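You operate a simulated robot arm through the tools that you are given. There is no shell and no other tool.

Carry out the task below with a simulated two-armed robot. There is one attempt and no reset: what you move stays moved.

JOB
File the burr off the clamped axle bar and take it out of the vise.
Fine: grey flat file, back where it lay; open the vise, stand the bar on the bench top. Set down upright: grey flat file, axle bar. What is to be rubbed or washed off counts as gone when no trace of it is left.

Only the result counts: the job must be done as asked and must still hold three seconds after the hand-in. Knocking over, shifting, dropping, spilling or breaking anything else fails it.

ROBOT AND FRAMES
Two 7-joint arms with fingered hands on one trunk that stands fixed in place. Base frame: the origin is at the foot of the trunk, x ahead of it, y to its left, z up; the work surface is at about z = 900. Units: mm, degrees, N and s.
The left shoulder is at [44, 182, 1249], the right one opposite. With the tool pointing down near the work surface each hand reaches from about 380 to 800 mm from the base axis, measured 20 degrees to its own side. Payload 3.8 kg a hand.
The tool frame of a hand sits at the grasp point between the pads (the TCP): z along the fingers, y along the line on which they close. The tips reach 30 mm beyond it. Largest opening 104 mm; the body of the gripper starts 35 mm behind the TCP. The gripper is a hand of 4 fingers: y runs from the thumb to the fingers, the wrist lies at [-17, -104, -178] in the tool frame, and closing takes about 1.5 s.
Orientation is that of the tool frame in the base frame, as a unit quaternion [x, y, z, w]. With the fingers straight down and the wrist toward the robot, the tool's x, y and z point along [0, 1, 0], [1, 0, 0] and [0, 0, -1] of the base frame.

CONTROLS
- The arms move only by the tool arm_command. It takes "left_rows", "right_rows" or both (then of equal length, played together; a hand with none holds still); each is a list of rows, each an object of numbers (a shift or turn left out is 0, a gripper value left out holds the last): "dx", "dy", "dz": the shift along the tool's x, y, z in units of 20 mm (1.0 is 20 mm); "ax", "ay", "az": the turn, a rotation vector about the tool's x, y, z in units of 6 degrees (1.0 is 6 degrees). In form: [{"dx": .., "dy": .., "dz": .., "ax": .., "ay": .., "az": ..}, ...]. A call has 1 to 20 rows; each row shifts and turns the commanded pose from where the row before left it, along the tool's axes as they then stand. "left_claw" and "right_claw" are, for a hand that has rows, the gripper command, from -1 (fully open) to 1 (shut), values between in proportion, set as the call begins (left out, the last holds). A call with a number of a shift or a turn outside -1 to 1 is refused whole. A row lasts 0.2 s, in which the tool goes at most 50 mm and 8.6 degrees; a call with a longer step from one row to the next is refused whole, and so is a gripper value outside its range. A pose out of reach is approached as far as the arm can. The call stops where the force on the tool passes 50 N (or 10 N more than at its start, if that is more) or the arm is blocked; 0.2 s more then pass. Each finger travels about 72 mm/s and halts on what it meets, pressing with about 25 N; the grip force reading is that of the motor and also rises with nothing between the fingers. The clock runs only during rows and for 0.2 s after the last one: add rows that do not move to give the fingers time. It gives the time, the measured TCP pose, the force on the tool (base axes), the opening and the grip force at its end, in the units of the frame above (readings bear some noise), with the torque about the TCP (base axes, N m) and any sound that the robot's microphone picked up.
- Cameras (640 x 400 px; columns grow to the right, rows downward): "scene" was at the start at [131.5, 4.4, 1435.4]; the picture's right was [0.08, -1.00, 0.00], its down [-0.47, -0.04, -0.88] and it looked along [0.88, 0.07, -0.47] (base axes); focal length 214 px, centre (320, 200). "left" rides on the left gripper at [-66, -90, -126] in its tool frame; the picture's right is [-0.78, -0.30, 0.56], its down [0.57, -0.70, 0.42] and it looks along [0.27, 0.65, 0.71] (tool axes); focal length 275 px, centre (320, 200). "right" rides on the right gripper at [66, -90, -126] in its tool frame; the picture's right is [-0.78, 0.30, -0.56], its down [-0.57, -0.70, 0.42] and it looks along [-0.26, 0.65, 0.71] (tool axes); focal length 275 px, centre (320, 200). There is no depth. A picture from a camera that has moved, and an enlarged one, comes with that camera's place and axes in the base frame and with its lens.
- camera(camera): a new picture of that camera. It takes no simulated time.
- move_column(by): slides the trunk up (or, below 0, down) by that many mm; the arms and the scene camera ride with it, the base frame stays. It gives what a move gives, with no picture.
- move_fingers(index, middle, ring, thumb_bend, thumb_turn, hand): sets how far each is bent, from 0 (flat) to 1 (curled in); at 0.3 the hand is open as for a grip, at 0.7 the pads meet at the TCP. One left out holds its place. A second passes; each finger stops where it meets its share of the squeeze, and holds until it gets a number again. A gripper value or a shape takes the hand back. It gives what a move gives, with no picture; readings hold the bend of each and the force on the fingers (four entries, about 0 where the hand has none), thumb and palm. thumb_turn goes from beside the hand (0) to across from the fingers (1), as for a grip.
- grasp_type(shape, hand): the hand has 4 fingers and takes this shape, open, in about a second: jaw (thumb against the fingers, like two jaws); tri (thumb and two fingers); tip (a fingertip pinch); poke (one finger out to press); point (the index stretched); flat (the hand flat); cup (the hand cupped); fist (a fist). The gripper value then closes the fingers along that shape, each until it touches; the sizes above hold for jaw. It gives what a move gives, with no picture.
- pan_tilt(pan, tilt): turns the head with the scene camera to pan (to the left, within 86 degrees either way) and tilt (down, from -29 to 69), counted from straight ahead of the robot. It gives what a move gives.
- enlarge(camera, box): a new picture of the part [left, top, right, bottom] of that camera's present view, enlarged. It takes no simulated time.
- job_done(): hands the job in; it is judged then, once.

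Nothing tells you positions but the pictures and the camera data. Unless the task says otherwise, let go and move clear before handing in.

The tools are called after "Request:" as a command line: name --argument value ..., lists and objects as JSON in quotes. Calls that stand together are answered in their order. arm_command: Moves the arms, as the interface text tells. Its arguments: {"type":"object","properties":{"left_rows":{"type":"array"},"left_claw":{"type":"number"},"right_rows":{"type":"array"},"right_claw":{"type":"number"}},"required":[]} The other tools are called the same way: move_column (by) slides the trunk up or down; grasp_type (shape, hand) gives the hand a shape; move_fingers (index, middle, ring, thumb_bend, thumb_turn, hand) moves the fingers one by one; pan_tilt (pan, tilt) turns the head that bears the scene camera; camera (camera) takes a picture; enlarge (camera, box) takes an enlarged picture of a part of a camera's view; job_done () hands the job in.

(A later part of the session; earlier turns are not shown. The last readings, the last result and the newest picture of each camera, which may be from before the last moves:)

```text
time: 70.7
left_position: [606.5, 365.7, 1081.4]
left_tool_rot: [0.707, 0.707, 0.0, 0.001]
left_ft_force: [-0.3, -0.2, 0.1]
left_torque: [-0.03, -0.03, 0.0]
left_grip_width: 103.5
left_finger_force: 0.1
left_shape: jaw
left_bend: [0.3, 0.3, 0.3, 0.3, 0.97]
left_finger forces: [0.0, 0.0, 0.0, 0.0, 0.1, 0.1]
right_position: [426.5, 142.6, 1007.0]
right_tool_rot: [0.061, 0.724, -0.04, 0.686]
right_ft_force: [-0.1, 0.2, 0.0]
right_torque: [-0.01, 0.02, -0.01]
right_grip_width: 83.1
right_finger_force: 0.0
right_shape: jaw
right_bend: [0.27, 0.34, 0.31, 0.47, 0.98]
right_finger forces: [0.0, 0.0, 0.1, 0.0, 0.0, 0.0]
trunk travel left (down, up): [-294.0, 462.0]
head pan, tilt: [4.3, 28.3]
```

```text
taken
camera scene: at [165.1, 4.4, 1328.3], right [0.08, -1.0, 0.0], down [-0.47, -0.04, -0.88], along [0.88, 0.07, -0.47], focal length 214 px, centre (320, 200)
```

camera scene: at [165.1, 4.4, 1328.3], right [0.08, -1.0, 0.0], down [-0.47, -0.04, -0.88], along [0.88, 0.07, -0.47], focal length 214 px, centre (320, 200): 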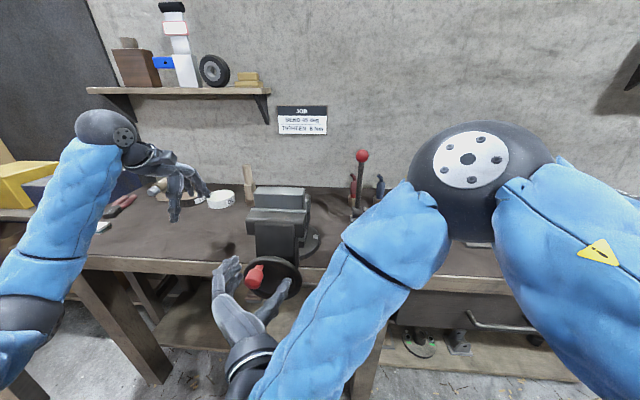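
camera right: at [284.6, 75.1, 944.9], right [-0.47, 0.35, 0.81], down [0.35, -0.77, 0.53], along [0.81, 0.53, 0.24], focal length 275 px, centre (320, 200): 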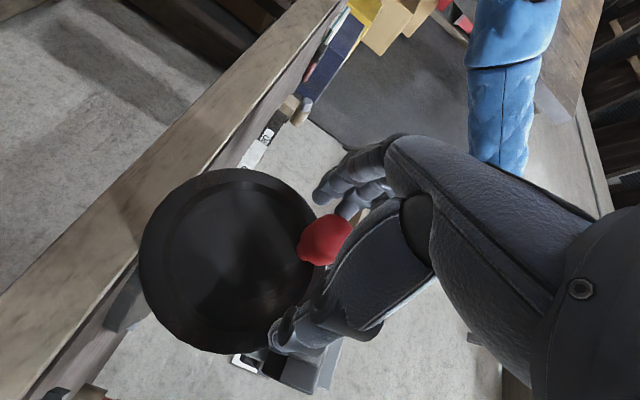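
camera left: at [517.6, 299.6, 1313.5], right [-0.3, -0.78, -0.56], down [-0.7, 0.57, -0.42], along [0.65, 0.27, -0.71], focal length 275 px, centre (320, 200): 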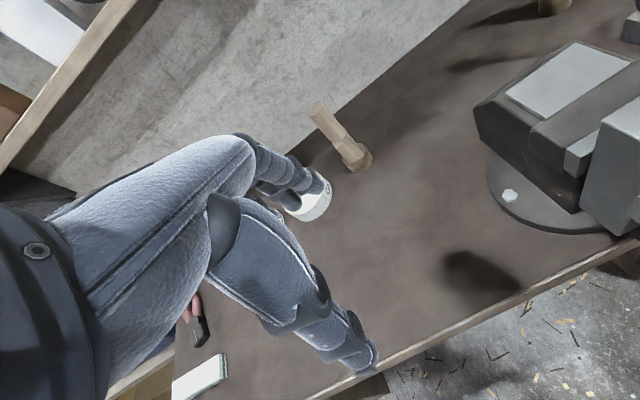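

The knob sits right between thumb and fingers. Before closing, I bring the left hand above the bar to hold it while the vise opens.

Request:
arm_command --left_rows '[{"dz": -0.9}, {"dz": -0.9}, {"dz": -0.9}, {"dz": -0.9}, {"dz": -0.9}, {"dz": -0.9}, {"dx": -0.9}, {"dx": -0.9}, {"dx": -0.9}, {"dx": -0.9, "dy": -0.1}, {"dx": -0.9, "dy": -0.1}, {"dx": -0.9, "dy": -0.1}, {"dx": -0.9, "dy": -0.1}, {"dx": -0.9, "dy": -0.1}, {"dx": -0.9, "dy": -0.1}, {"dx": -0.9, "dy": -0.1}, {"dx": -0.9}, {"dx": -0.9}, {"dx": -0.9}, {}]' --left_claw -0.2

Request:
camera --camera "scene"

Request:
camera --camera "left"

```text
time: 74.9
left_position: [592.8, 132.7, 1187.9]
left_tool_rot: [0.707, 0.707, 0.0, 0.0]
left_ft_force: [-0.3, -0.8, 0.6]
left_torque: [0.01, 0.01, -0.01]
left_grip_width: 62.9
left_finger_force: 0.0
left_shape: jaw
left_bend: [0.73, 0.4, 0.37, 0.63, 0.99]
left_finger forces: [0.1, 0.1, 0.0, 0.0, 0.0, 0.1]
right_position: [426.8, 143.5, 1005.1]
right_tool_rot: [0.061, 0.725, -0.039, 0.685]
right_ft_force: [0.5, -1.6, 0.6]
right_torque: [-0.02, -0.02, 0.02]
right_grip_width: 83.1
right_finger_force: 0.0
right_shape: jaw
right_bend: [0.27, 0.34, 0.31, 0.47, 0.98]
right_finger forces: [0.1, 0.0, 0.0, 0.0, 0.0, 0.0]
trunk travel left (down, up): [-294.0, 462.0]
head pan, tilt: [4.3, 28.3]
```

```text
taken
camera scene: at [165.9, 4.7, 1328.1], right [0.08, -1.0, 0.0], down [-0.47, -0.04, -0.88], along [0.88, 0.07, -0.47], focal length 214 px, centre (320, 200)
```

scene: 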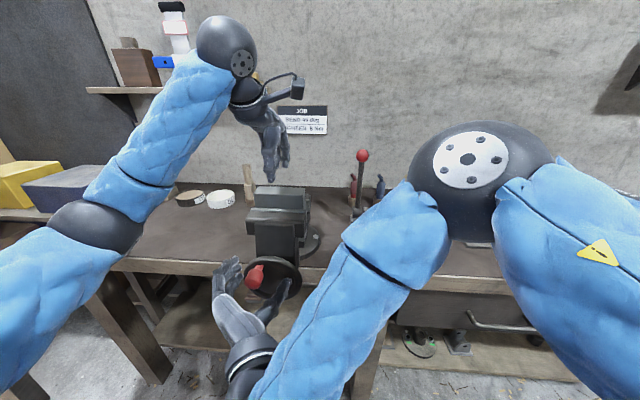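

```text
taken
camera left: at [503.1, 66.8, 1314.0], right [-0.3, -0.78, -0.56], down [-0.7, 0.57, -0.42], along [0.65, 0.27, -0.71], focal length 275 px, centre (320, 200)
```

left: 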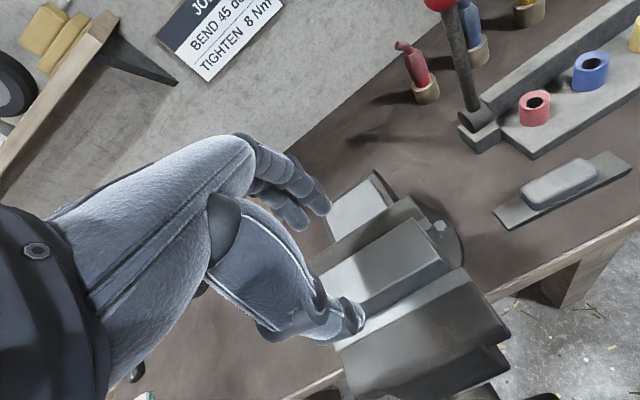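

The left hand is straddling the bar. I lower it toward the bar top.

Request:
arm_command --left_rows '[{"dx": -0.15, "dz": 0.8}, {"dz": 0.8}, {"dz": 0.7}, {"dz": 0.5}, {"dz": 0.3}, {}]'

Request:
enlarge --camera "left" --box '[180, 120, 460, 360]'

Request:
enlarge --camera "scene" --box '[230, 120, 330, 230]'

```text
time: 76.3
left_position: [593.5, 128.9, 1125.8]
left_tool_rot: [0.707, 0.707, -0.001, 0.0]
left_ft_force: [-0.3, -0.3, 0.0]
left_torque: [0.0, 0.01, -0.01]
left_grip_width: 62.8
left_finger_force: 0.1
left_shape: jaw
left_bend: [0.73, 0.4, 0.37, 0.63, 0.99]
left_finger forces: [0.0, 0.0, 0.0, 0.0, 0.0, 0.0]
right_position: [426.7, 143.8, 1005.5]
right_tool_rot: [0.062, 0.724, -0.039, 0.686]
right_ft_force: [-0.7, -0.3, 0.4]
right_torque: [0.0, 0.0, 0.0]
right_grip_width: 83.1
right_finger_force: 0.0
right_shape: jaw
right_bend: [0.27, 0.34, 0.31, 0.47, 0.98]
right_finger forces: [0.0, 0.0, 0.0, 0.0, 0.0, 0.0]
trunk travel left (down, up): [-294.0, 462.0]
head pan, tilt: [4.3, 28.3]
```

```text
1.67 times, centred on (320, 240) of left
camera zoom: at [503.7, 62.8, 1252.8], right [-0.3, -0.78, -0.56], down [-0.7, 0.57, -0.42], along [0.65, 0.27, -0.71], focal length 459 px, centre (320, 133)
```

zoom: 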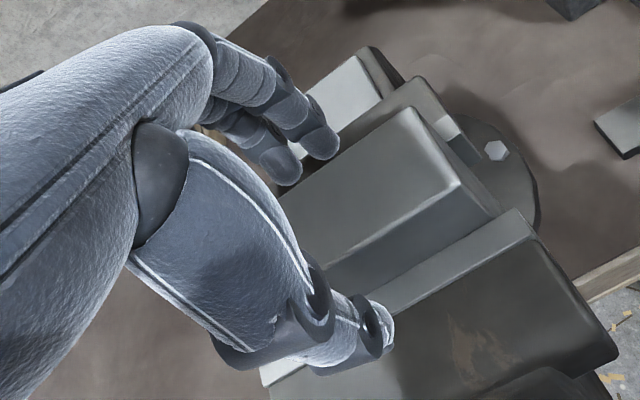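

```text
3.64 times, centred on (280, 175) of scene
camera zoom: at [165.9, 4.5, 1328.1], right [0.08, -1.0, 0.0], down [-0.47, -0.04, -0.88], along [0.88, 0.07, -0.47], focal length 780 px, centre (466, 291)
```

zoom: 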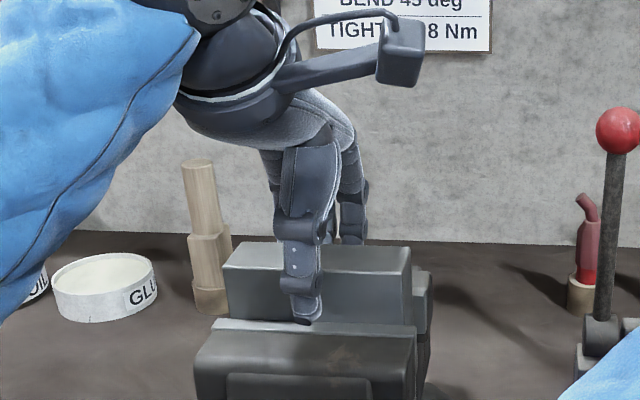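

Thumb tip is just above the front jaw. Lower by 2 mm more and close on the bar.

Request:
arm_command --left_rows '[{"dz": 0.1}, {}, {}, {}, {}, {}, {}, {}]' --left_claw 1

Request:
enlarge --camera "left" --box '[180, 120, 460, 360]'

Request:
enlarge --camera "scene" --box '[230, 120, 330, 230]'

```text
time: 78.1
left_position: [593.8, 129.2, 1125.0]
left_tool_rot: [0.707, 0.708, 0.0, 0.0]
left_ft_force: [-1.2, 0.2, 0.4]
left_torque: [-0.03, 0.01, -0.08]
left_grip_width: 33.1
left_finger_force: 25.3
left_shape: jaw
left_bend: [0.74, 0.56, 0.53, 0.73, 1.0]
left_finger forces: [12.5, 6.7, 3.0, 0.0, 22.8, 0.0]
right_position: [427.0, 144.3, 1005.2]
right_tool_rot: [0.061, 0.725, -0.039, 0.685]
right_ft_force: [-0.3, -0.2, -0.3]
right_torque: [0.0, -0.02, -0.02]
right_grip_width: 82.8
right_finger_force: 0.1
right_shape: jaw
right_bend: [0.27, 0.34, 0.31, 0.47, 0.98]
right_finger forces: [0.1, 0.0, 0.1, 0.0, 0.0, 0.1]
trunk travel left (down, up): [-294.0, 462.0]
head pan, tilt: [4.3, 28.3]
```

```text
1.67 times, centred on (320, 240) of left
camera zoom: at [503.9, 62.7, 1250.6], right [-0.3, -0.78, -0.56], down [-0.7, 0.57, -0.42], along [0.65, 0.27, -0.71], focal length 459 px, centre (320, 133)
```

zoom: 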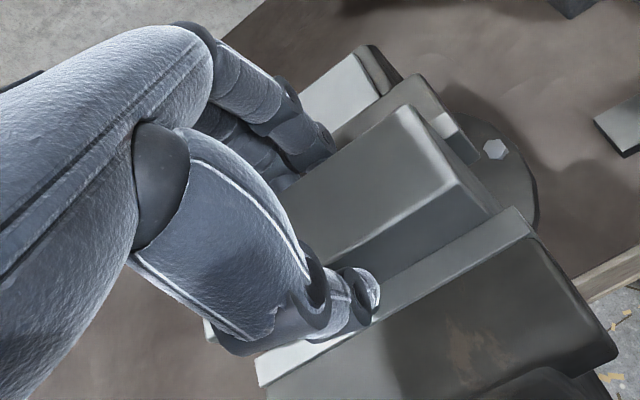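

```text
3.64 times, centred on (280, 175) of scene
camera zoom: at [166.0, 4.5, 1328.0], right [0.08, -1.0, 0.0], down [-0.47, -0.04, -0.88], along [0.88, 0.07, -0.47], focal length 780 px, centre (466, 291)
```

zoom: 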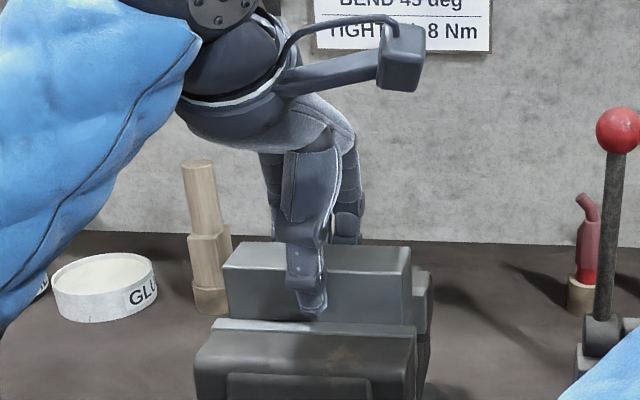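

The left hand holds the bar (33 mm, 25 N). Now the right hand moves slightly and closes on the knob.

Request:
arm_command --right_rows '[{"dy": 0.2, "dz": 0.15}, {"dy": 0.1, "dz": 0.15}, {}, {}, {}, {}, {}, {}, {}]' --right_claw 1

Request:
camera --camera "right"

Request:
enlarge --camera "scene" --box '[190, 190, 330, 350]'

```text
time: 80.1
left_position: [594.5, 128.1, 1124.4]
left_tool_rot: [0.707, 0.707, 0.0, 0.0]
left_ft_force: [-2.9, 1.0, -0.2]
left_torque: [0.01, 0.07, -0.08]
left_grip_width: 33.1
left_finger_force: 25.2
left_shape: jaw
left_bend: [0.74, 0.56, 0.54, 0.73, 1.0]
left_finger forces: [12.2, 6.5, 2.9, 0.0, 24.4, 0.0]
right_position: [433.5, 148.8, 1004.4]
right_tool_rot: [0.061, 0.725, -0.04, 0.685]
right_ft_force: [0.1, -3.5, -6.6]
right_torque: [-0.06, 0.21, 0.0]
right_grip_width: 22.9
right_finger_force: 25.1
right_shape: jaw
right_bend: [0.74, 0.51, 0.56, 0.74, 1.0]
right_finger forces: [13.1, 6.8, 0.0, 0.0, 21.1, 0.0]
trunk travel left (down, up): [-294.0, 462.0]
head pan, tilt: [4.3, 28.3]
```

```text
taken
camera right: at [291.8, 80.2, 944.5], right [-0.46, 0.35, 0.81], down [0.35, -0.77, 0.53], along [0.81, 0.53, 0.24], focal length 275 px, centre (320, 200)
```

right: 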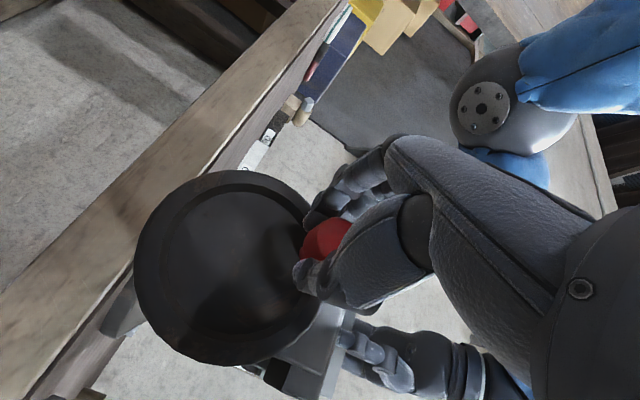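

```text
2.50 times, centred on (260, 270) of scene
camera zoom: at [166.2, 4.3, 1328.0], right [0.08, -1.0, 0.0], down [-0.47, -0.04, -0.88], along [0.88, 0.07, -0.47], focal length 536 px, centre (470, 25)
```

zoom: 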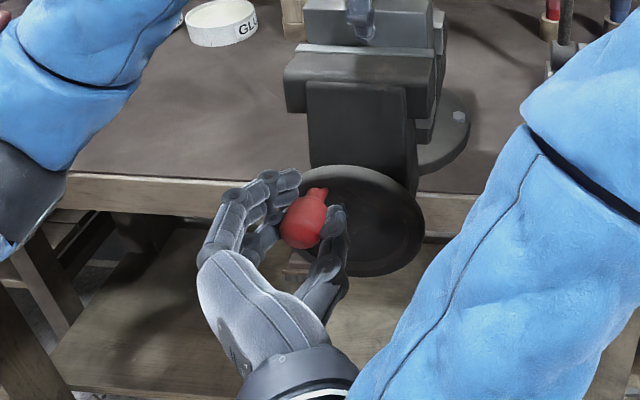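

Both grips work, but turning will take the handle to lower heights, where the right arm was at its reach limit. I'll let go with both hands, raise them, lower the trunk more, and re-grip.

Request:
arm_command --right_rows '[{}, {}, {}, {}, {}, {"dx": -0.7}, {"dx": -0.8}, {"dx": -0.8}, {"dx": -0.8}, {"dx": -0.8}, {"dx": -0.8}, {}]' --right_claw -0.6 --left_rows '[{}, {}, {}, {}, {}, {"dz": -0.7}, {"dz": -0.9}, {"dz": -0.9}, {"dz": -0.9}, {"dz": -0.9}, {"dz": -0.9}, {}]' --left_claw -0.2

Request:
move_column --by -90

Request:
camera --camera "scene"

Request:
camera --camera "right"

```text
time: 82.7
left_position: [592.2, 131.6, 1228.3]
left_tool_rot: [0.707, 0.707, -0.001, 0.0]
left_ft_force: [-0.2, 0.7, 0.5]
left_torque: [0.0, 0.01, 0.03]
left_grip_width: 61.9
left_finger_force: 0.1
left_shape: jaw
left_bend: [0.73, 0.41, 0.37, 0.64, 0.99]
left_finger forces: [0.0, 0.0, 0.0, 0.0, 0.0, 0.0]
right_position: [436.8, 145.7, 1098.9]
right_tool_rot: [0.061, 0.725, -0.04, 0.685]
right_ft_force: [-0.7, -0.1, 0.7]
right_torque: [-0.02, 0.0, 0.0]
right_grip_width: 83.2
right_finger_force: 0.1
right_shape: jaw
right_bend: [0.27, 0.34, 0.31, 0.47, 0.98]
right_finger forces: [0.0, 0.0, 0.0, 0.0, 0.0, 0.1]
trunk travel left (down, up): [-294.0, 462.0]
head pan, tilt: [4.3, 28.3]
```

```text
time: 83.9
left_position: [592.9, 129.0, 1140.5]
left_tool_rot: [0.707, 0.707, 0.0, 0.0]
left_ft_force: [0.1, 0.7, -0.7]
left_torque: [0.02, 0.01, 0.0]
left_grip_width: 61.8
left_finger_force: 0.0
left_shape: jaw
left_bend: [0.73, 0.41, 0.37, 0.64, 0.99]
left_finger forces: [0.0, 0.1, 0.1, 0.0, 0.1, 0.1]
right_position: [439.1, 142.7, 1009.6]
right_tool_rot: [0.063, 0.725, -0.04, 0.685]
right_ft_force: [-0.4, 0.0, 0.4]
right_torque: [-0.01, -0.03, -0.01]
right_grip_width: 83.2
right_finger_force: 0.1
right_shape: jaw
right_bend: [0.27, 0.34, 0.31, 0.47, 0.98]
right_finger forces: [0.3, 0.1, 0.0, 0.2, 0.0, 0.0]
trunk travel left (down, up): [-204.0, 552.0]
head pan, tilt: [4.3, 28.3]
```

```text
taken
camera scene: at [206.7, 3.9, 1236.3], right [0.07, -1.0, 0.0], down [-0.47, -0.03, -0.88], along [0.88, 0.06, -0.47], focal length 214 px, centre (320, 200)
```

scene: 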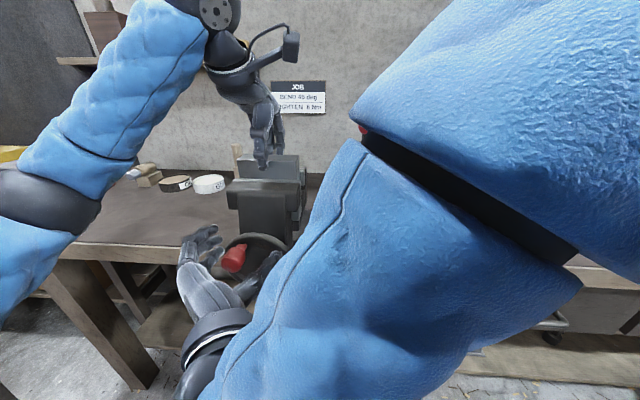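

```text
taken
camera right: at [297.0, 76.8, 948.4], right [-0.46, 0.34, 0.82], down [0.35, -0.78, 0.53], along [0.81, 0.53, 0.24], focal length 275 px, centre (320, 200)
```

right: 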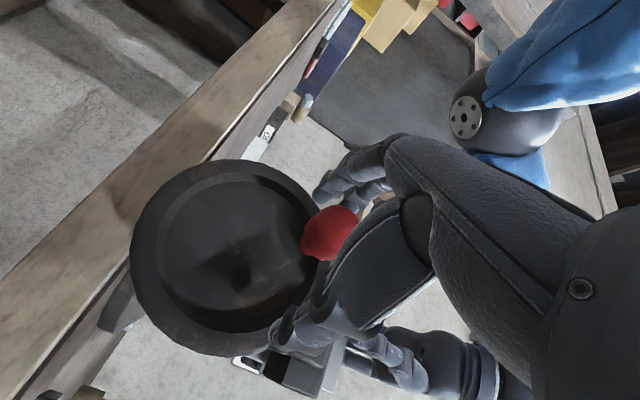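

Now re-grip the bar with the left hand and the knob with the right.

Request:
arm_command --left_rows '[{"dz": 0.45}, {"dz": 0.4}, {}]' --right_rows '[{"dy": 0.2, "dz": -0.1, "dx": 0.1}, {"dy": 0.1, "dz": -0.1, "dx": 0.1}, {}]'

Request:
arm_command --left_rows '[{}, {}, {}, {}, {}, {}, {}, {}]' --right_rows '[{}, {}, {}, {}, {}, {}, {}, {}]' --left_claw 1 --right_claw 1

Request:
camera --camera "right"

Request:
enlarge --camera "scene" --box '[170, 90, 330, 290]'

```text
time: 84.7
left_position: [593.0, 129.0, 1121.9]
left_tool_rot: [0.707, 0.707, 0.0, 0.0]
left_ft_force: [-0.3, 0.3, 0.7]
left_torque: [-0.01, -0.02, 0.0]
left_grip_width: 62.0
left_finger_force: 0.1
left_shape: jaw
left_bend: [0.73, 0.41, 0.37, 0.64, 0.99]
left_finger forces: [0.0, 0.0, 0.0, 0.0, 0.0, 0.0]
right_position: [434.5, 151.0, 1005.8]
right_tool_rot: [0.061, 0.725, -0.039, 0.685]
right_ft_force: [-0.1, -0.5, -0.8]
right_torque: [0.01, 0.0, -0.01]
right_grip_width: 82.9
right_finger_force: 0.2
right_shape: jaw
right_bend: [0.27, 0.34, 0.31, 0.47, 0.98]
right_finger forces: [0.1, 0.0, 0.1, 0.1, 0.0, 0.0]
trunk travel left (down, up): [-204.0, 552.0]
head pan, tilt: [4.3, 28.3]
```

```text
time: 86.5
left_position: [592.9, 129.5, 1123.0]
left_tool_rot: [0.707, 0.707, 0.0, 0.001]
left_ft_force: [-0.9, -0.5, 0.2]
left_torque: [-0.03, 0.01, -0.03]
left_grip_width: 32.6
left_finger_force: 24.8
left_shape: jaw
left_bend: [0.74, 0.55, 0.52, 0.73, 1.0]
left_finger forces: [12.5, 6.6, 3.0, 0.0, 22.9, 0.0]
right_position: [435.1, 151.9, 1004.7]
right_tool_rot: [0.061, 0.725, -0.04, 0.685]
right_ft_force: [-0.6, 1.7, 0.4]
right_torque: [0.15, -0.01, 0.47]
right_grip_width: 30.8
right_finger_force: 25.0
right_shape: jaw
right_bend: [0.73, 0.5, 0.49, 0.76, 1.0]
right_finger forces: [14.2, 7.9, 0.1, 0.0, 18.7, 0.1]
trunk travel left (down, up): [-204.0, 552.0]
head pan, tilt: [4.3, 28.3]
```

```text
taken
camera right: at [293.5, 83.7, 944.2], right [-0.47, 0.35, 0.81], down [0.35, -0.77, 0.53], along [0.81, 0.53, 0.24], focal length 275 px, centre (320, 200)
```

right: 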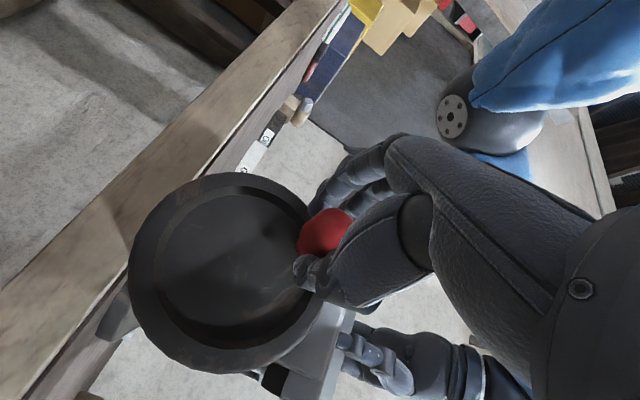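

```text
2.00 times, centred on (250, 190) of scene
camera zoom: at [207.0, 4.6, 1235.6], right [0.08, -1.0, 0.0], down [-0.47, -0.04, -0.88], along [0.88, 0.07, -0.47], focal length 429 px, centre (460, 220)
```

zoom: 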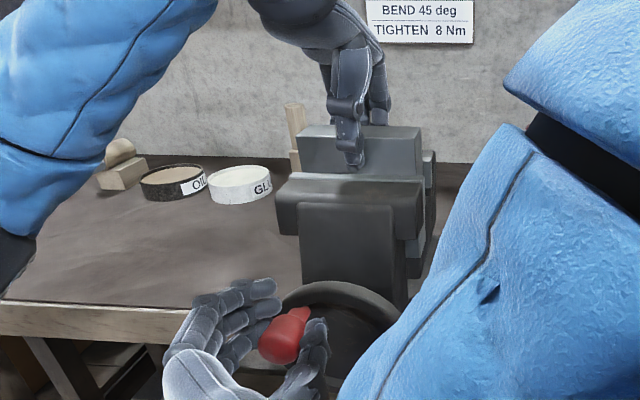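

Both hands hold. I turn the wheel about 30° counter-clockwise along its arc.

Request:
arm_command --right_rows '[{"dx": 0.107, "dy": 0.128, "dz": -0.012}, {"dx": 0.107, "dy": 0.128, "dz": -0.012}, {"dx": 0.129, "dy": 0.108, "dz": -0.008}, {"dx": 0.129, "dy": 0.108, "dz": -0.008}, {"dx": 0.145, "dy": 0.085, "dz": -0.005}, {"dx": 0.145, "dy": 0.085, "dz": -0.005}, {}]'

Request:
camera --camera "right"

Request:
enlarge --camera "scene" --box '[170, 90, 330, 290]'

```text
time: 88.1
left_position: [593.6, 128.8, 1121.2]
left_tool_rot: [0.707, 0.707, 0.001, -0.002]
left_ft_force: [-1.8, 0.8, -0.6]
left_torque: [0.01, 0.06, -0.07]
left_grip_width: 32.9
left_finger_force: 25.6
left_shape: jaw
left_bend: [0.74, 0.55, 0.52, 0.73, 1.0]
left_finger forces: [12.4, 6.5, 3.2, 0.1, 23.4, 0.0]
right_position: [435.5, 164.7, 991.1]
right_tool_rot: [0.062, 0.725, -0.04, 0.685]
right_ft_force: [-0.9, -5.6, 1.1]
right_torque: [-0.07, 0.03, 0.13]
right_grip_width: 26.2
right_finger_force: 25.2
right_shape: jaw
right_bend: [0.74, 0.51, 0.49, 0.75, 1.0]
right_finger forces: [9.8, 5.7, 0.0, 0.1, 19.8, 0.0]
trunk travel left (down, up): [-204.0, 552.0]
head pan, tilt: [4.3, 28.3]
```

```text
taken
camera right: at [293.4, 96.2, 929.8], right [-0.47, 0.35, 0.81], down [0.35, -0.77, 0.53], along [0.81, 0.53, 0.24], focal length 275 px, centre (320, 200)
```

right: 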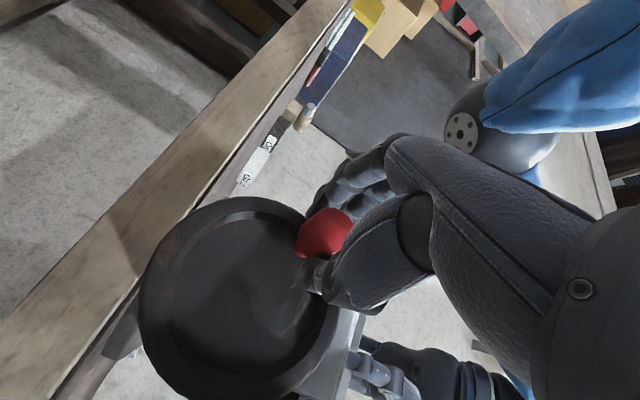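

```text
2.00 times, centred on (250, 190) of scene
camera zoom: at [207.1, 3.9, 1235.6], right [0.08, -1.0, 0.0], down [-0.47, -0.04, -0.88], along [0.88, 0.07, -0.47], focal length 429 px, centre (460, 220)
```

zoom: 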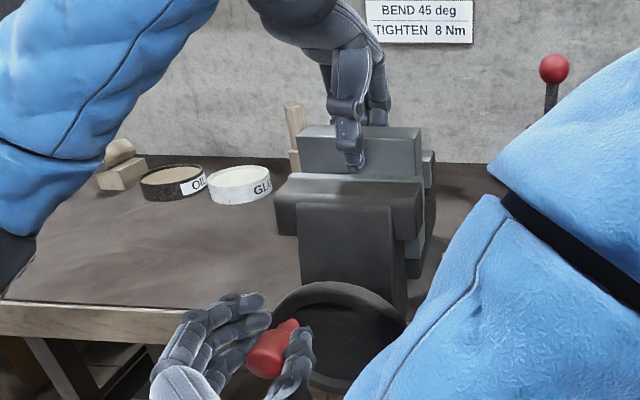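

The wheel turns easily, and the jaw seems to be starting to open. I continue another 60°.

Request:
arm_command --right_rows '[{"dx": 0.157, "dy": 0.057, "dz": -0.015}, {"dx": 0.157, "dy": 0.057, "dz": -0.015}, {"dx": 0.166, "dy": 0.03, "dz": -0.01}, {"dx": 0.166, "dy": 0.03, "dz": -0.01}, {"dx": 0.167, "dy": 0, "dz": -0.007}, {"dx": 0.167, "dy": 0, "dz": -0.007}, {"dx": 0.166, "dy": -0.027, "dz": -0.003}, {"dx": 0.166, "dy": -0.027, "dz": -0.003}, {"dx": 0.155, "dy": -0.056, "dz": 0}, {"dx": 0.155, "dy": -0.056, "dz": 0}, {"dx": 0.147, "dy": -0.081, "dz": 0.004}, {"dx": 0.147, "dy": -0.081, "dz": 0.004}, {}]'

Request:
camera --camera "right"

Request:
enlarge --camera "scene" --box '[170, 90, 330, 290]'

Request:
enlarge --camera "left" --box '[180, 120, 460, 360]'

```text
time: 90.9
left_position: [591.7, 132.5, 1122.1]
left_tool_rot: [0.707, 0.707, 0.0, 0.001]
left_ft_force: [3.5, -0.7, -0.4]
left_torque: [-0.01, -0.13, -0.13]
left_grip_width: 32.3
left_finger_force: 24.8
left_shape: jaw
left_bend: [0.74, 0.55, 0.52, 0.73, 1.0]
left_finger forces: [13.8, 7.4, 3.8, 0.1, 21.9, 0.0]
right_position: [434.5, 167.8, 960.7]
right_tool_rot: [0.071, 0.721, -0.037, 0.688]
right_ft_force: [-16.0, 16.6, 14.3]
right_torque: [-0.63, -0.19, 1.03]
right_grip_width: 26.6
right_finger_force: 25.0
right_shape: jaw
right_bend: [0.75, 0.46, 0.49, 0.75, 1.0]
right_finger forces: [10.5, 28.7, 0.1, 0.1, 26.9, 0.1]
trunk travel left (down, up): [-204.0, 552.0]
head pan, tilt: [4.3, 28.3]
```

```text
taken
camera right: at [293.3, 102.1, 896.8], right [-0.47, 0.34, 0.82], down [0.34, -0.79, 0.52], along [0.81, 0.52, 0.26], focal length 275 px, centre (320, 200)
```

right: 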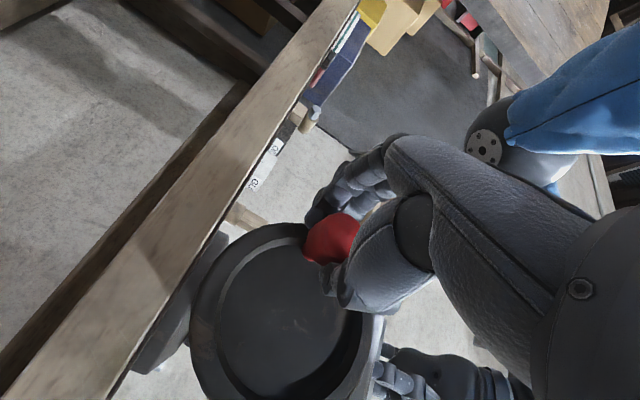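

```text
2.00 times, centred on (250, 190) of scene
camera zoom: at [205.0, 6.3, 1236.0], right [0.08, -1.0, 0.0], down [-0.47, -0.04, -0.88], along [0.88, 0.07, -0.47], focal length 429 px, centre (460, 220)
```

zoom: 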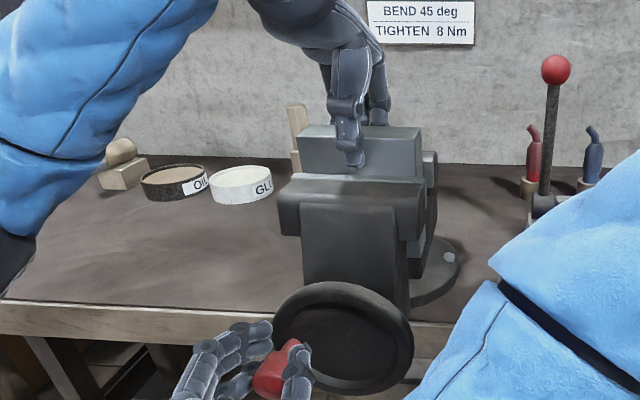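

```text
1.67 times, centred on (320, 240) of left
camera zoom: at [500.8, 65.2, 1248.8], right [-0.29, -0.78, -0.56], down [-0.7, 0.57, -0.43], along [0.65, 0.26, -0.71], focal length 459 px, centre (320, 133)
```

zoom: 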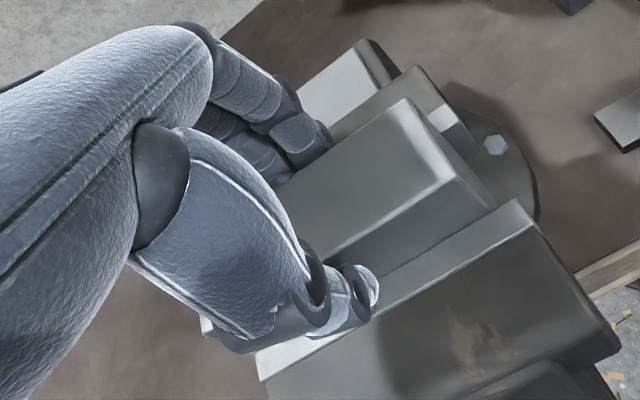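

Something resists, and the push-back along x suggests a fingertip is rubbing the wheel rim. I open the right hand a little, back off 8 mm and look.

Request:
arm_command --right_rows '[{}, {}, {}, {"dz": -0.2}, {"dz": -0.2}, {}]' --right_claw -0.1

Request:
camera --camera "right"

Request:
enlarge --camera "scene" --box '[170, 90, 330, 290]'

```text
time: 92.3
left_position: [592.7, 129.9, 1121.6]
left_tool_rot: [0.707, 0.707, 0.0, 0.0]
left_ft_force: [-0.8, -1.4, -0.1]
left_torque: [-0.03, 0.02, -0.05]
left_grip_width: 32.4
left_finger_force: 24.9
left_shape: jaw
left_bend: [0.74, 0.55, 0.53, 0.73, 1.0]
left_finger forces: [13.2, 6.9, 3.3, 0.0, 24.2, 0.0]
right_position: [439.5, 160.9, 958.4]
right_tool_rot: [0.077, 0.718, -0.048, 0.69]
right_ft_force: [-6.0, 7.9, -2.6]
right_torque: [-0.12, 0.03, 0.41]
right_grip_width: 60.0
right_finger_force: 0.0
right_shape: jaw
right_bend: [0.73, 0.39, 0.38, 0.66, 0.99]
right_finger forces: [1.9, 5.3, 0.9, 0.0, 0.1, 0.0]
trunk travel left (down, up): [-204.0, 552.0]
head pan, tilt: [4.3, 28.3]
```

```text
taken
camera right: at [296.3, 97.8, 894.3], right [-0.47, 0.35, 0.81], down [0.31, -0.79, 0.53], along [0.83, 0.5, 0.26], focal length 275 px, centre (320, 200)
```

right: 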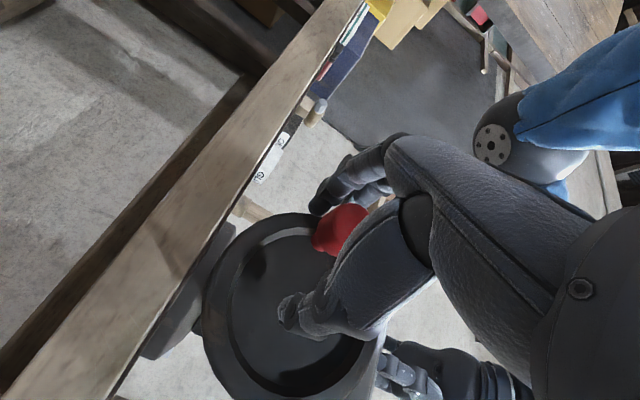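

```text
2.00 times, centred on (250, 190) of scene
camera zoom: at [206.9, 5.5, 1235.6], right [0.08, -1.0, 0.0], down [-0.47, -0.04, -0.88], along [0.88, 0.07, -0.47], focal length 429 px, centre (460, 220)
```

zoom: 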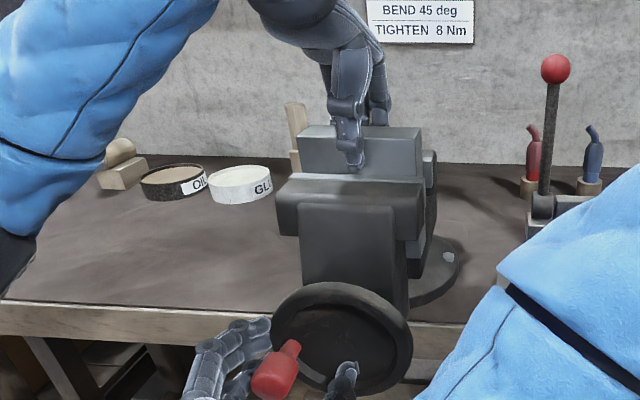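

The handle is at about (y 169, z 966), turned about 65°; its radius is nearer 42 mm with the centre near (128, 970). I'll re-centre the hand on it, further back in x, and close again.

Request:
arm_command --right_rows '[{"dx": -0.1, "dy": 0.1, "dz": -0.29}, {"dx": -0.12, "dy": 0.12, "dz": -0.29}, {"dx": -0.12, "dy": 0.12}, {}]'

Request:
camera --camera "right"

Request:
enlarge --camera "scene" --box '[190, 200, 310, 310]'

```text
time: 93.5
left_position: [592.9, 130.3, 1121.5]
left_tool_rot: [0.707, 0.707, 0.0, -0.001]
left_ft_force: [-0.6, 1.4, -0.4]
left_torque: [0.01, -0.02, -0.05]
left_grip_width: 32.5
left_finger_force: 24.7
left_shape: jaw
left_bend: [0.74, 0.55, 0.53, 0.73, 1.0]
left_finger forces: [13.3, 6.8, 3.3, 0.1, 24.5, 0.0]
right_position: [438.6, 162.8, 962.2]
right_tool_rot: [0.082, 0.713, -0.06, 0.693]
right_ft_force: [-2.4, 5.7, -2.7]
right_torque: [-0.1, 0.07, 0.21]
right_grip_width: 60.1
right_finger_force: 0.1
right_shape: jaw
right_bend: [0.73, 0.4, 0.39, 0.66, 0.99]
right_finger forces: [2.0, 3.3, 0.1, 0.0, 0.0, 0.0]
trunk travel left (down, up): [-204.0, 552.0]
head pan, tilt: [4.3, 28.3]
stopped in row 4 (right hand): the arm was blocked; the commanded pose is now the measured one
```

```text
taken
camera right: at [295.0, 101.9, 898.3], right [-0.47, 0.37, 0.8], down [0.29, -0.79, 0.54], along [0.84, 0.48, 0.26], focal length 275 px, centre (320, 200)
```

right: 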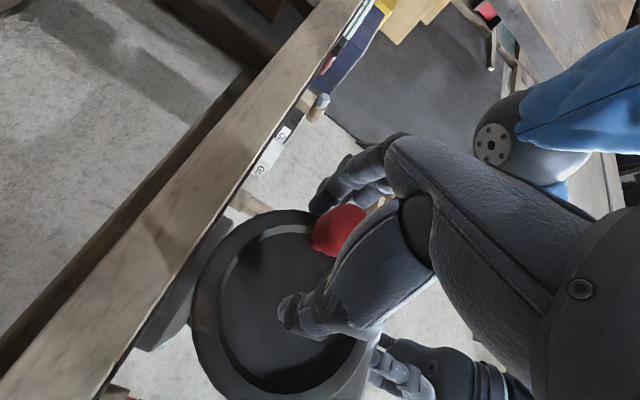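

```text
3.64 times, centred on (250, 255) of scene
camera zoom: at [207.0, 5.3, 1235.7], right [0.08, -1.0, 0.0], down [-0.47, -0.04, -0.88], along [0.88, 0.07, -0.47], focal length 780 px, centre (574, 0)
```

zoom: 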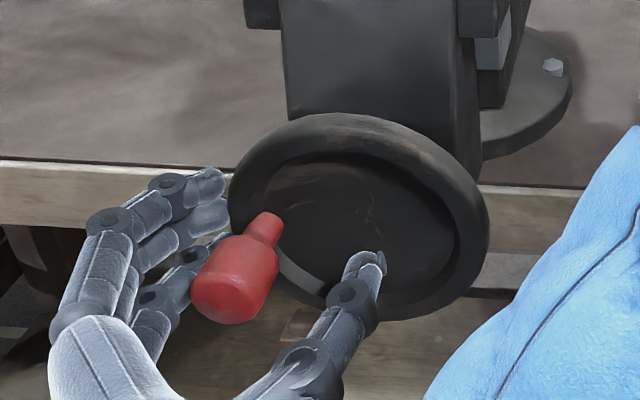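

The arm reports being blocked. I'll open the fingers more and try to back straight off to find out what is binding.

Request:
arm_command --right_rows '[{}, {}, {}, {"dz": -0.2}, {"dz": -0.2}, {}]' --right_claw -0.6

Request:
enlarge --camera "scene" --box '[190, 200, 310, 310]'

Request:
camera --camera "scene"

```text
time: 94.9
left_position: [593.5, 130.3, 1121.3]
left_tool_rot: [0.707, 0.707, 0.0, 0.0]
left_ft_force: [-1.0, 1.0, 0.2]
left_torque: [0.04, 0.04, -0.07]
left_grip_width: 32.2
left_finger_force: 25.0
left_shape: jaw
left_bend: [0.74, 0.55, 0.53, 0.73, 1.0]
left_finger forces: [12.9, 6.7, 3.2, 0.0, 24.6, 0.0]
right_position: [438.3, 159.4, 965.7]
right_tool_rot: [0.09, 0.71, -0.066, 0.695]
right_ft_force: [-0.8, -0.4, 0.5]
right_torque: [0.01, 0.0, 0.01]
right_grip_width: 83.1
right_finger_force: 0.1
right_shape: jaw
right_bend: [0.27, 0.34, 0.31, 0.47, 0.98]
right_finger forces: [0.1, 0.0, 0.0, 0.1, 0.1, 0.0]
trunk travel left (down, up): [-204.0, 552.0]
head pan, tilt: [4.3, 28.3]
```

```text
3.64 times, centred on (250, 255) of scene
camera zoom: at [207.1, 4.7, 1235.6], right [0.08, -1.0, 0.0], down [-0.47, -0.04, -0.88], along [0.88, 0.07, -0.47], focal length 780 px, centre (574, 0)
```

zoom: 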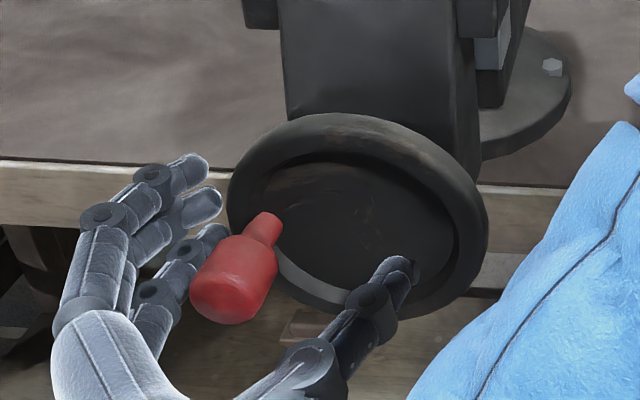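

```text
taken
camera scene: at [207.1, 4.7, 1235.6], right [0.08, -1.0, 0.0], down [-0.47, -0.04, -0.88], along [0.88, 0.07, -0.47], focal length 214 px, centre (320, 200)
```

scene: 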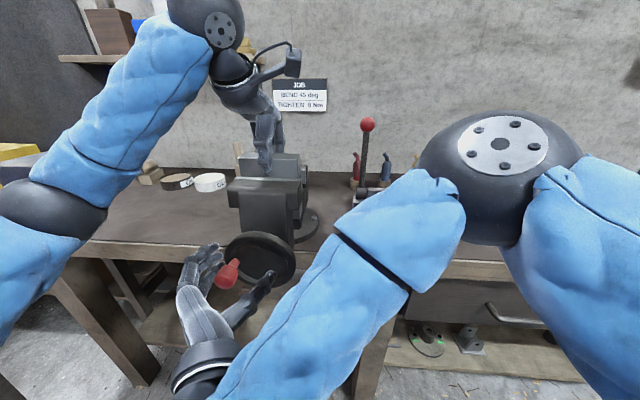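

The handle is at about the 9 o'clock position. I check whether the jaw has opened at all.

Request:
enlarge --camera "scene" --box '[220, 145, 320, 225]'

Request:
enlarge --camera "left" --box '[320, 150, 500, 330]'

```text
5.00 times, centred on (270, 185) of scene
camera zoom: at [207.1, 4.7, 1235.6], right [0.08, -1.0, 0.0], down [-0.47, -0.04, -0.88], along [0.88, 0.07, -0.47], focal length 1072 px, centre (570, 275)
```

zoom: 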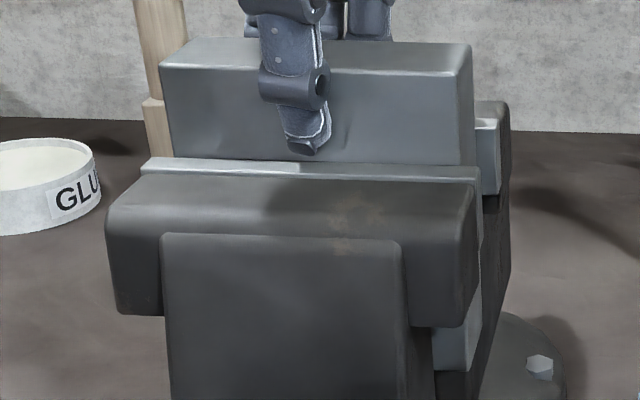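

```text
2.22 times, centred on (410, 240) of left
camera zoom: at [502.9, 63.5, 1247.9], right [-0.3, -0.78, -0.56], down [-0.7, 0.57, -0.42], along [0.65, 0.27, -0.71], focal length 612 px, centre (120, 111)
```

zoom: 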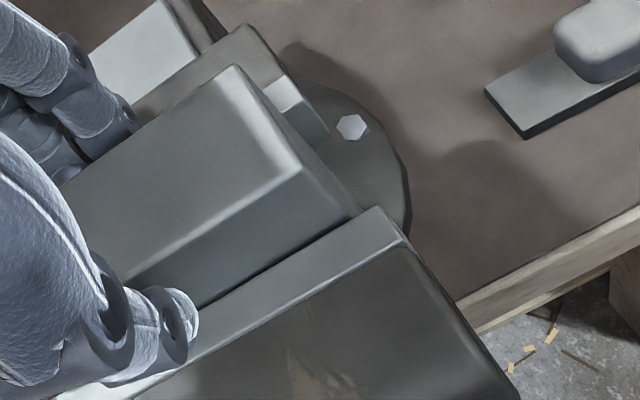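

The jaw hasn't visibly opened yet, so more turning is needed, but this arm pose is at its limits. I'll lift the right hand off the handle and pitch the fingers about 45° down, which should give more room.

Request:
arm_command --right_rows '[{"dx": -0.6}, {"dx": -0.8}, {"dx": -0.8}, {"dx": -0.8}, {"dx": -0.8}, {"dx": -0.8}, {"dx": -0.8}, {"dx": -0.8}, {}]'

Request:
arm_command --right_rows '[{"ay": 1}, {"ay": 1}, {"ay": 1}, {"ay": 1}, {"ay": 1}, {"ay": 1}, {"ay": 1}, {}]'

Request:
camera --camera "scene"

Request:
camera --camera "right"

```text
time: 96.9
left_position: [593.0, 130.8, 1122.5]
left_tool_rot: [0.707, 0.707, -0.001, 0.0]
left_ft_force: [-2.2, 0.4, -0.2]
left_torque: [0.0, 0.01, -0.07]
left_grip_width: 32.4
left_finger_force: 25.1
left_shape: jaw
left_bend: [0.74, 0.55, 0.53, 0.73, 1.0]
left_finger forces: [12.9, 6.8, 3.4, 0.0, 24.6, 0.1]
right_position: [432.8, 159.4, 1088.5]
right_tool_rot: [0.082, 0.713, -0.06, 0.694]
right_ft_force: [-1.1, 0.7, -0.7]
right_torque: [-0.01, 0.01, 0.0]
right_grip_width: 83.1
right_finger_force: 0.1
right_shape: jaw
right_bend: [0.27, 0.34, 0.31, 0.47, 0.98]
right_finger forces: [0.1, 0.1, 0.0, 0.1, 0.0, 0.0]
trunk travel left (down, up): [-204.0, 552.0]
head pan, tilt: [4.3, 28.3]
```

```text
time: 98.7
left_position: [593.7, 129.6, 1122.6]
left_tool_rot: [0.707, 0.707, -0.001, -0.001]
left_ft_force: [-1.6, 1.4, -0.2]
left_torque: [0.0, 0.02, -0.03]
left_grip_width: 32.4
left_finger_force: 25.3
left_shape: jaw
left_bend: [0.74, 0.55, 0.53, 0.73, 1.0]
left_finger forces: [12.7, 6.6, 3.4, 0.0, 24.8, 0.0]
right_position: [432.9, 159.6, 1087.1]
right_tool_rot: [0.098, 0.915, -0.026, 0.391]
right_ft_force: [0.5, -0.1, -0.3]
right_torque: [0.02, -0.01, -0.02]
right_grip_width: 82.8
right_finger_force: 0.1
right_shape: jaw
right_bend: [0.27, 0.34, 0.31, 0.47, 0.98]
right_finger forces: [0.1, 0.1, 0.0, 0.1, 0.0, 0.0]
trunk travel left (down, up): [-204.0, 552.0]
head pan, tilt: [4.3, 28.3]
```

```text
taken
camera scene: at [207.2, 4.6, 1235.6], right [0.08, -1.0, 0.0], down [-0.47, -0.04, -0.88], along [0.88, 0.07, -0.47], focal length 214 px, centre (320, 200)
```

scene: 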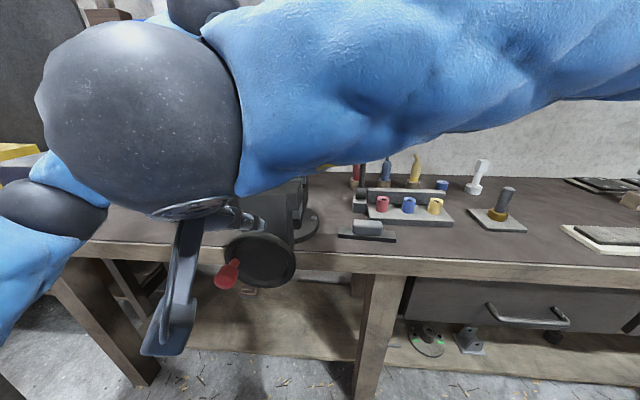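

```text
taken
camera right: at [280.6, 97.3, 1123.7], right [0.19, 0.24, 0.95], down [0.55, -0.83, 0.1], along [0.81, 0.5, -0.29], focal length 275 px, centre (320, 200)
```

right: 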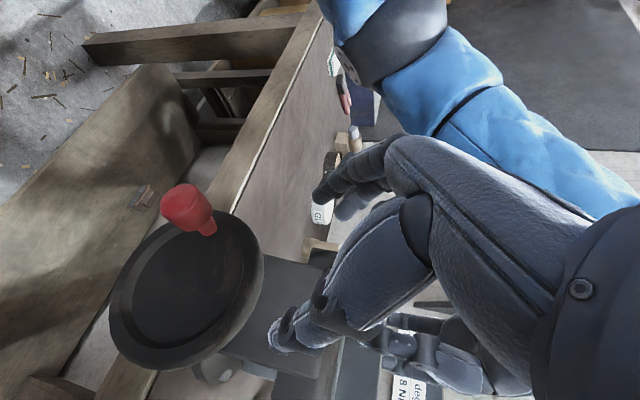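

Now I lower the 45°-pitched hand onto the handle.

Request:
arm_command --right_rows '[{"dx": 0.49, "dy": 0.035, "dz": 0.46}, {"dx": 0.49, "dy": 0.035, "dz": 0.46}, {"dx": 0.49, "dy": 0.035, "dz": 0.46}, {"dx": 0.49, "dy": 0.035, "dz": 0.46}, {"dx": 0.49, "dy": 0.035, "dz": 0.46}, {"dx": 0.49, "dy": 0.035, "dz": 0.46}, {"dx": 0.49, "dy": 0.035, "dz": 0.46}, {"dx": 0.49, "dy": 0.035, "dz": 0.46}, {}]'

Request:
camera --camera "right"

Request:
camera --camera "scene"

```text
time: 100.7
left_position: [593.2, 130.0, 1121.1]
left_tool_rot: [0.707, 0.707, -0.001, 0.0]
left_ft_force: [-1.5, 0.5, -0.6]
left_torque: [0.04, 0.01, -0.05]
left_grip_width: 32.3
left_finger_force: 24.8
left_shape: jaw
left_bend: [0.74, 0.55, 0.53, 0.73, 1.0]
left_finger forces: [12.8, 6.8, 3.4, 0.0, 24.6, 0.1]
right_position: [433.4, 168.4, 978.3]
right_tool_rot: [0.098, 0.915, -0.027, 0.391]
right_ft_force: [0.1, -0.8, 0.3]
right_torque: [0.02, 0.04, -0.03]
right_grip_width: 82.9
right_finger_force: 0.1
right_shape: jaw
right_bend: [0.27, 0.34, 0.31, 0.47, 0.98]
right_finger forces: [0.0, 0.0, 0.0, 0.0, 0.0, 0.1]
trunk travel left (down, up): [-204.0, 552.0]
head pan, tilt: [4.3, 28.3]
```

```text
taken
camera right: at [280.9, 106.9, 1014.9], right [0.19, 0.24, 0.95], down [0.55, -0.83, 0.1], along [0.82, 0.5, -0.29], focal length 275 px, centre (320, 200)
```

right: 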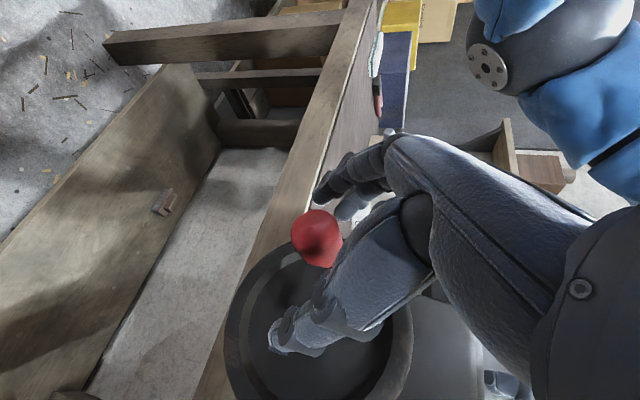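

```text
taken
camera scene: at [207.2, 4.6, 1235.6], right [0.08, -1.0, 0.0], down [-0.47, -0.04, -0.88], along [0.88, 0.07, -0.47], focal length 214 px, centre (320, 200)
```

scene: 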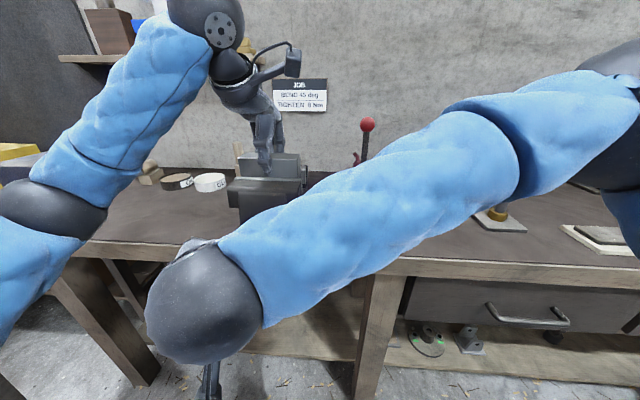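

This pose is far more comfortable. I make the last small move onto the knob and close.

Request:
arm_command --right_rows '[{"dx": 0.17, "dy": 0.08, "dz": 0.26}, {"dx": 0.17, "dy": 0.08, "dz": 0.26}, {}]'

Request:
arm_command --right_rows '[{}, {}, {}, {}, {}, {}, {}, {}]' --right_claw 1

Request:
camera --camera "right"

```text
time: 101.5
left_position: [593.4, 129.3, 1120.6]
left_tool_rot: [0.707, 0.707, 0.0, 0.0]
left_ft_force: [-2.0, 1.0, 0.3]
left_torque: [0.05, 0.03, -0.06]
left_grip_width: 32.4
left_finger_force: 25.4
left_shape: jaw
left_bend: [0.74, 0.55, 0.53, 0.73, 1.0]
left_finger forces: [12.8, 6.8, 3.4, 0.1, 24.6, 0.0]
right_position: [436.8, 171.4, 967.6]
right_tool_rot: [0.098, 0.915, -0.027, 0.392]
right_ft_force: [-0.4, 0.7, 0.1]
right_torque: [-0.01, 0.0, 0.02]
right_grip_width: 83.0
right_finger_force: 0.1
right_shape: jaw
right_bend: [0.27, 0.34, 0.31, 0.47, 0.98]
right_finger forces: [0.0, 0.0, 0.0, 0.0, 0.1, 0.0]
trunk travel left (down, up): [-204.0, 552.0]
head pan, tilt: [4.3, 28.3]
```

```text
time: 103.3
left_position: [593.4, 130.3, 1121.5]
left_tool_rot: [0.707, 0.707, -0.001, -0.001]
left_ft_force: [-5.1, 0.5, 0.4]
left_torque: [0.05, 0.09, -0.06]
left_grip_width: 32.3
left_finger_force: 25.1
left_shape: jaw
left_bend: [0.74, 0.55, 0.53, 0.73, 1.0]
left_finger forces: [12.1, 6.2, 3.0, 0.0, 26.3, 0.0]
right_position: [437.1, 169.9, 966.8]
right_tool_rot: [0.098, 0.914, -0.027, 0.392]
right_ft_force: [4.0, -1.5, -5.9]
right_torque: [0.06, -0.1, 0.28]
right_grip_width: 20.4
right_finger_force: 24.7
right_shape: jaw
right_bend: [0.73, 0.47, 0.41, 0.74, 1.0]
right_finger forces: [9.5, 5.8, 2.9, 0.1, 21.9, 0.0]
trunk travel left (down, up): [-204.0, 552.0]
head pan, tilt: [4.3, 28.3]
```

```text
taken
camera right: at [284.2, 109.3, 1003.8], right [0.19, 0.24, 0.95], down [0.55, -0.83, 0.1], along [0.82, 0.5, -0.29], focal length 275 px, centre (320, 200)
```

right: 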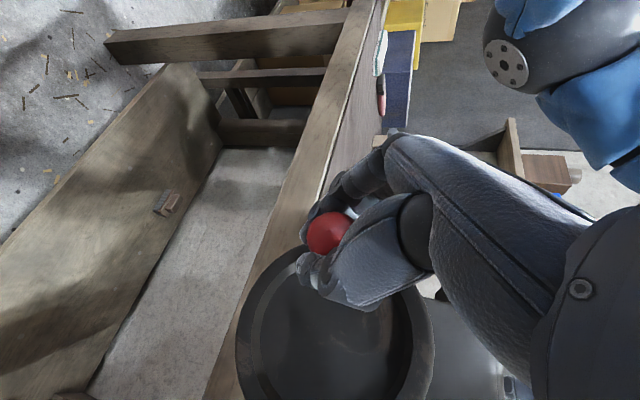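

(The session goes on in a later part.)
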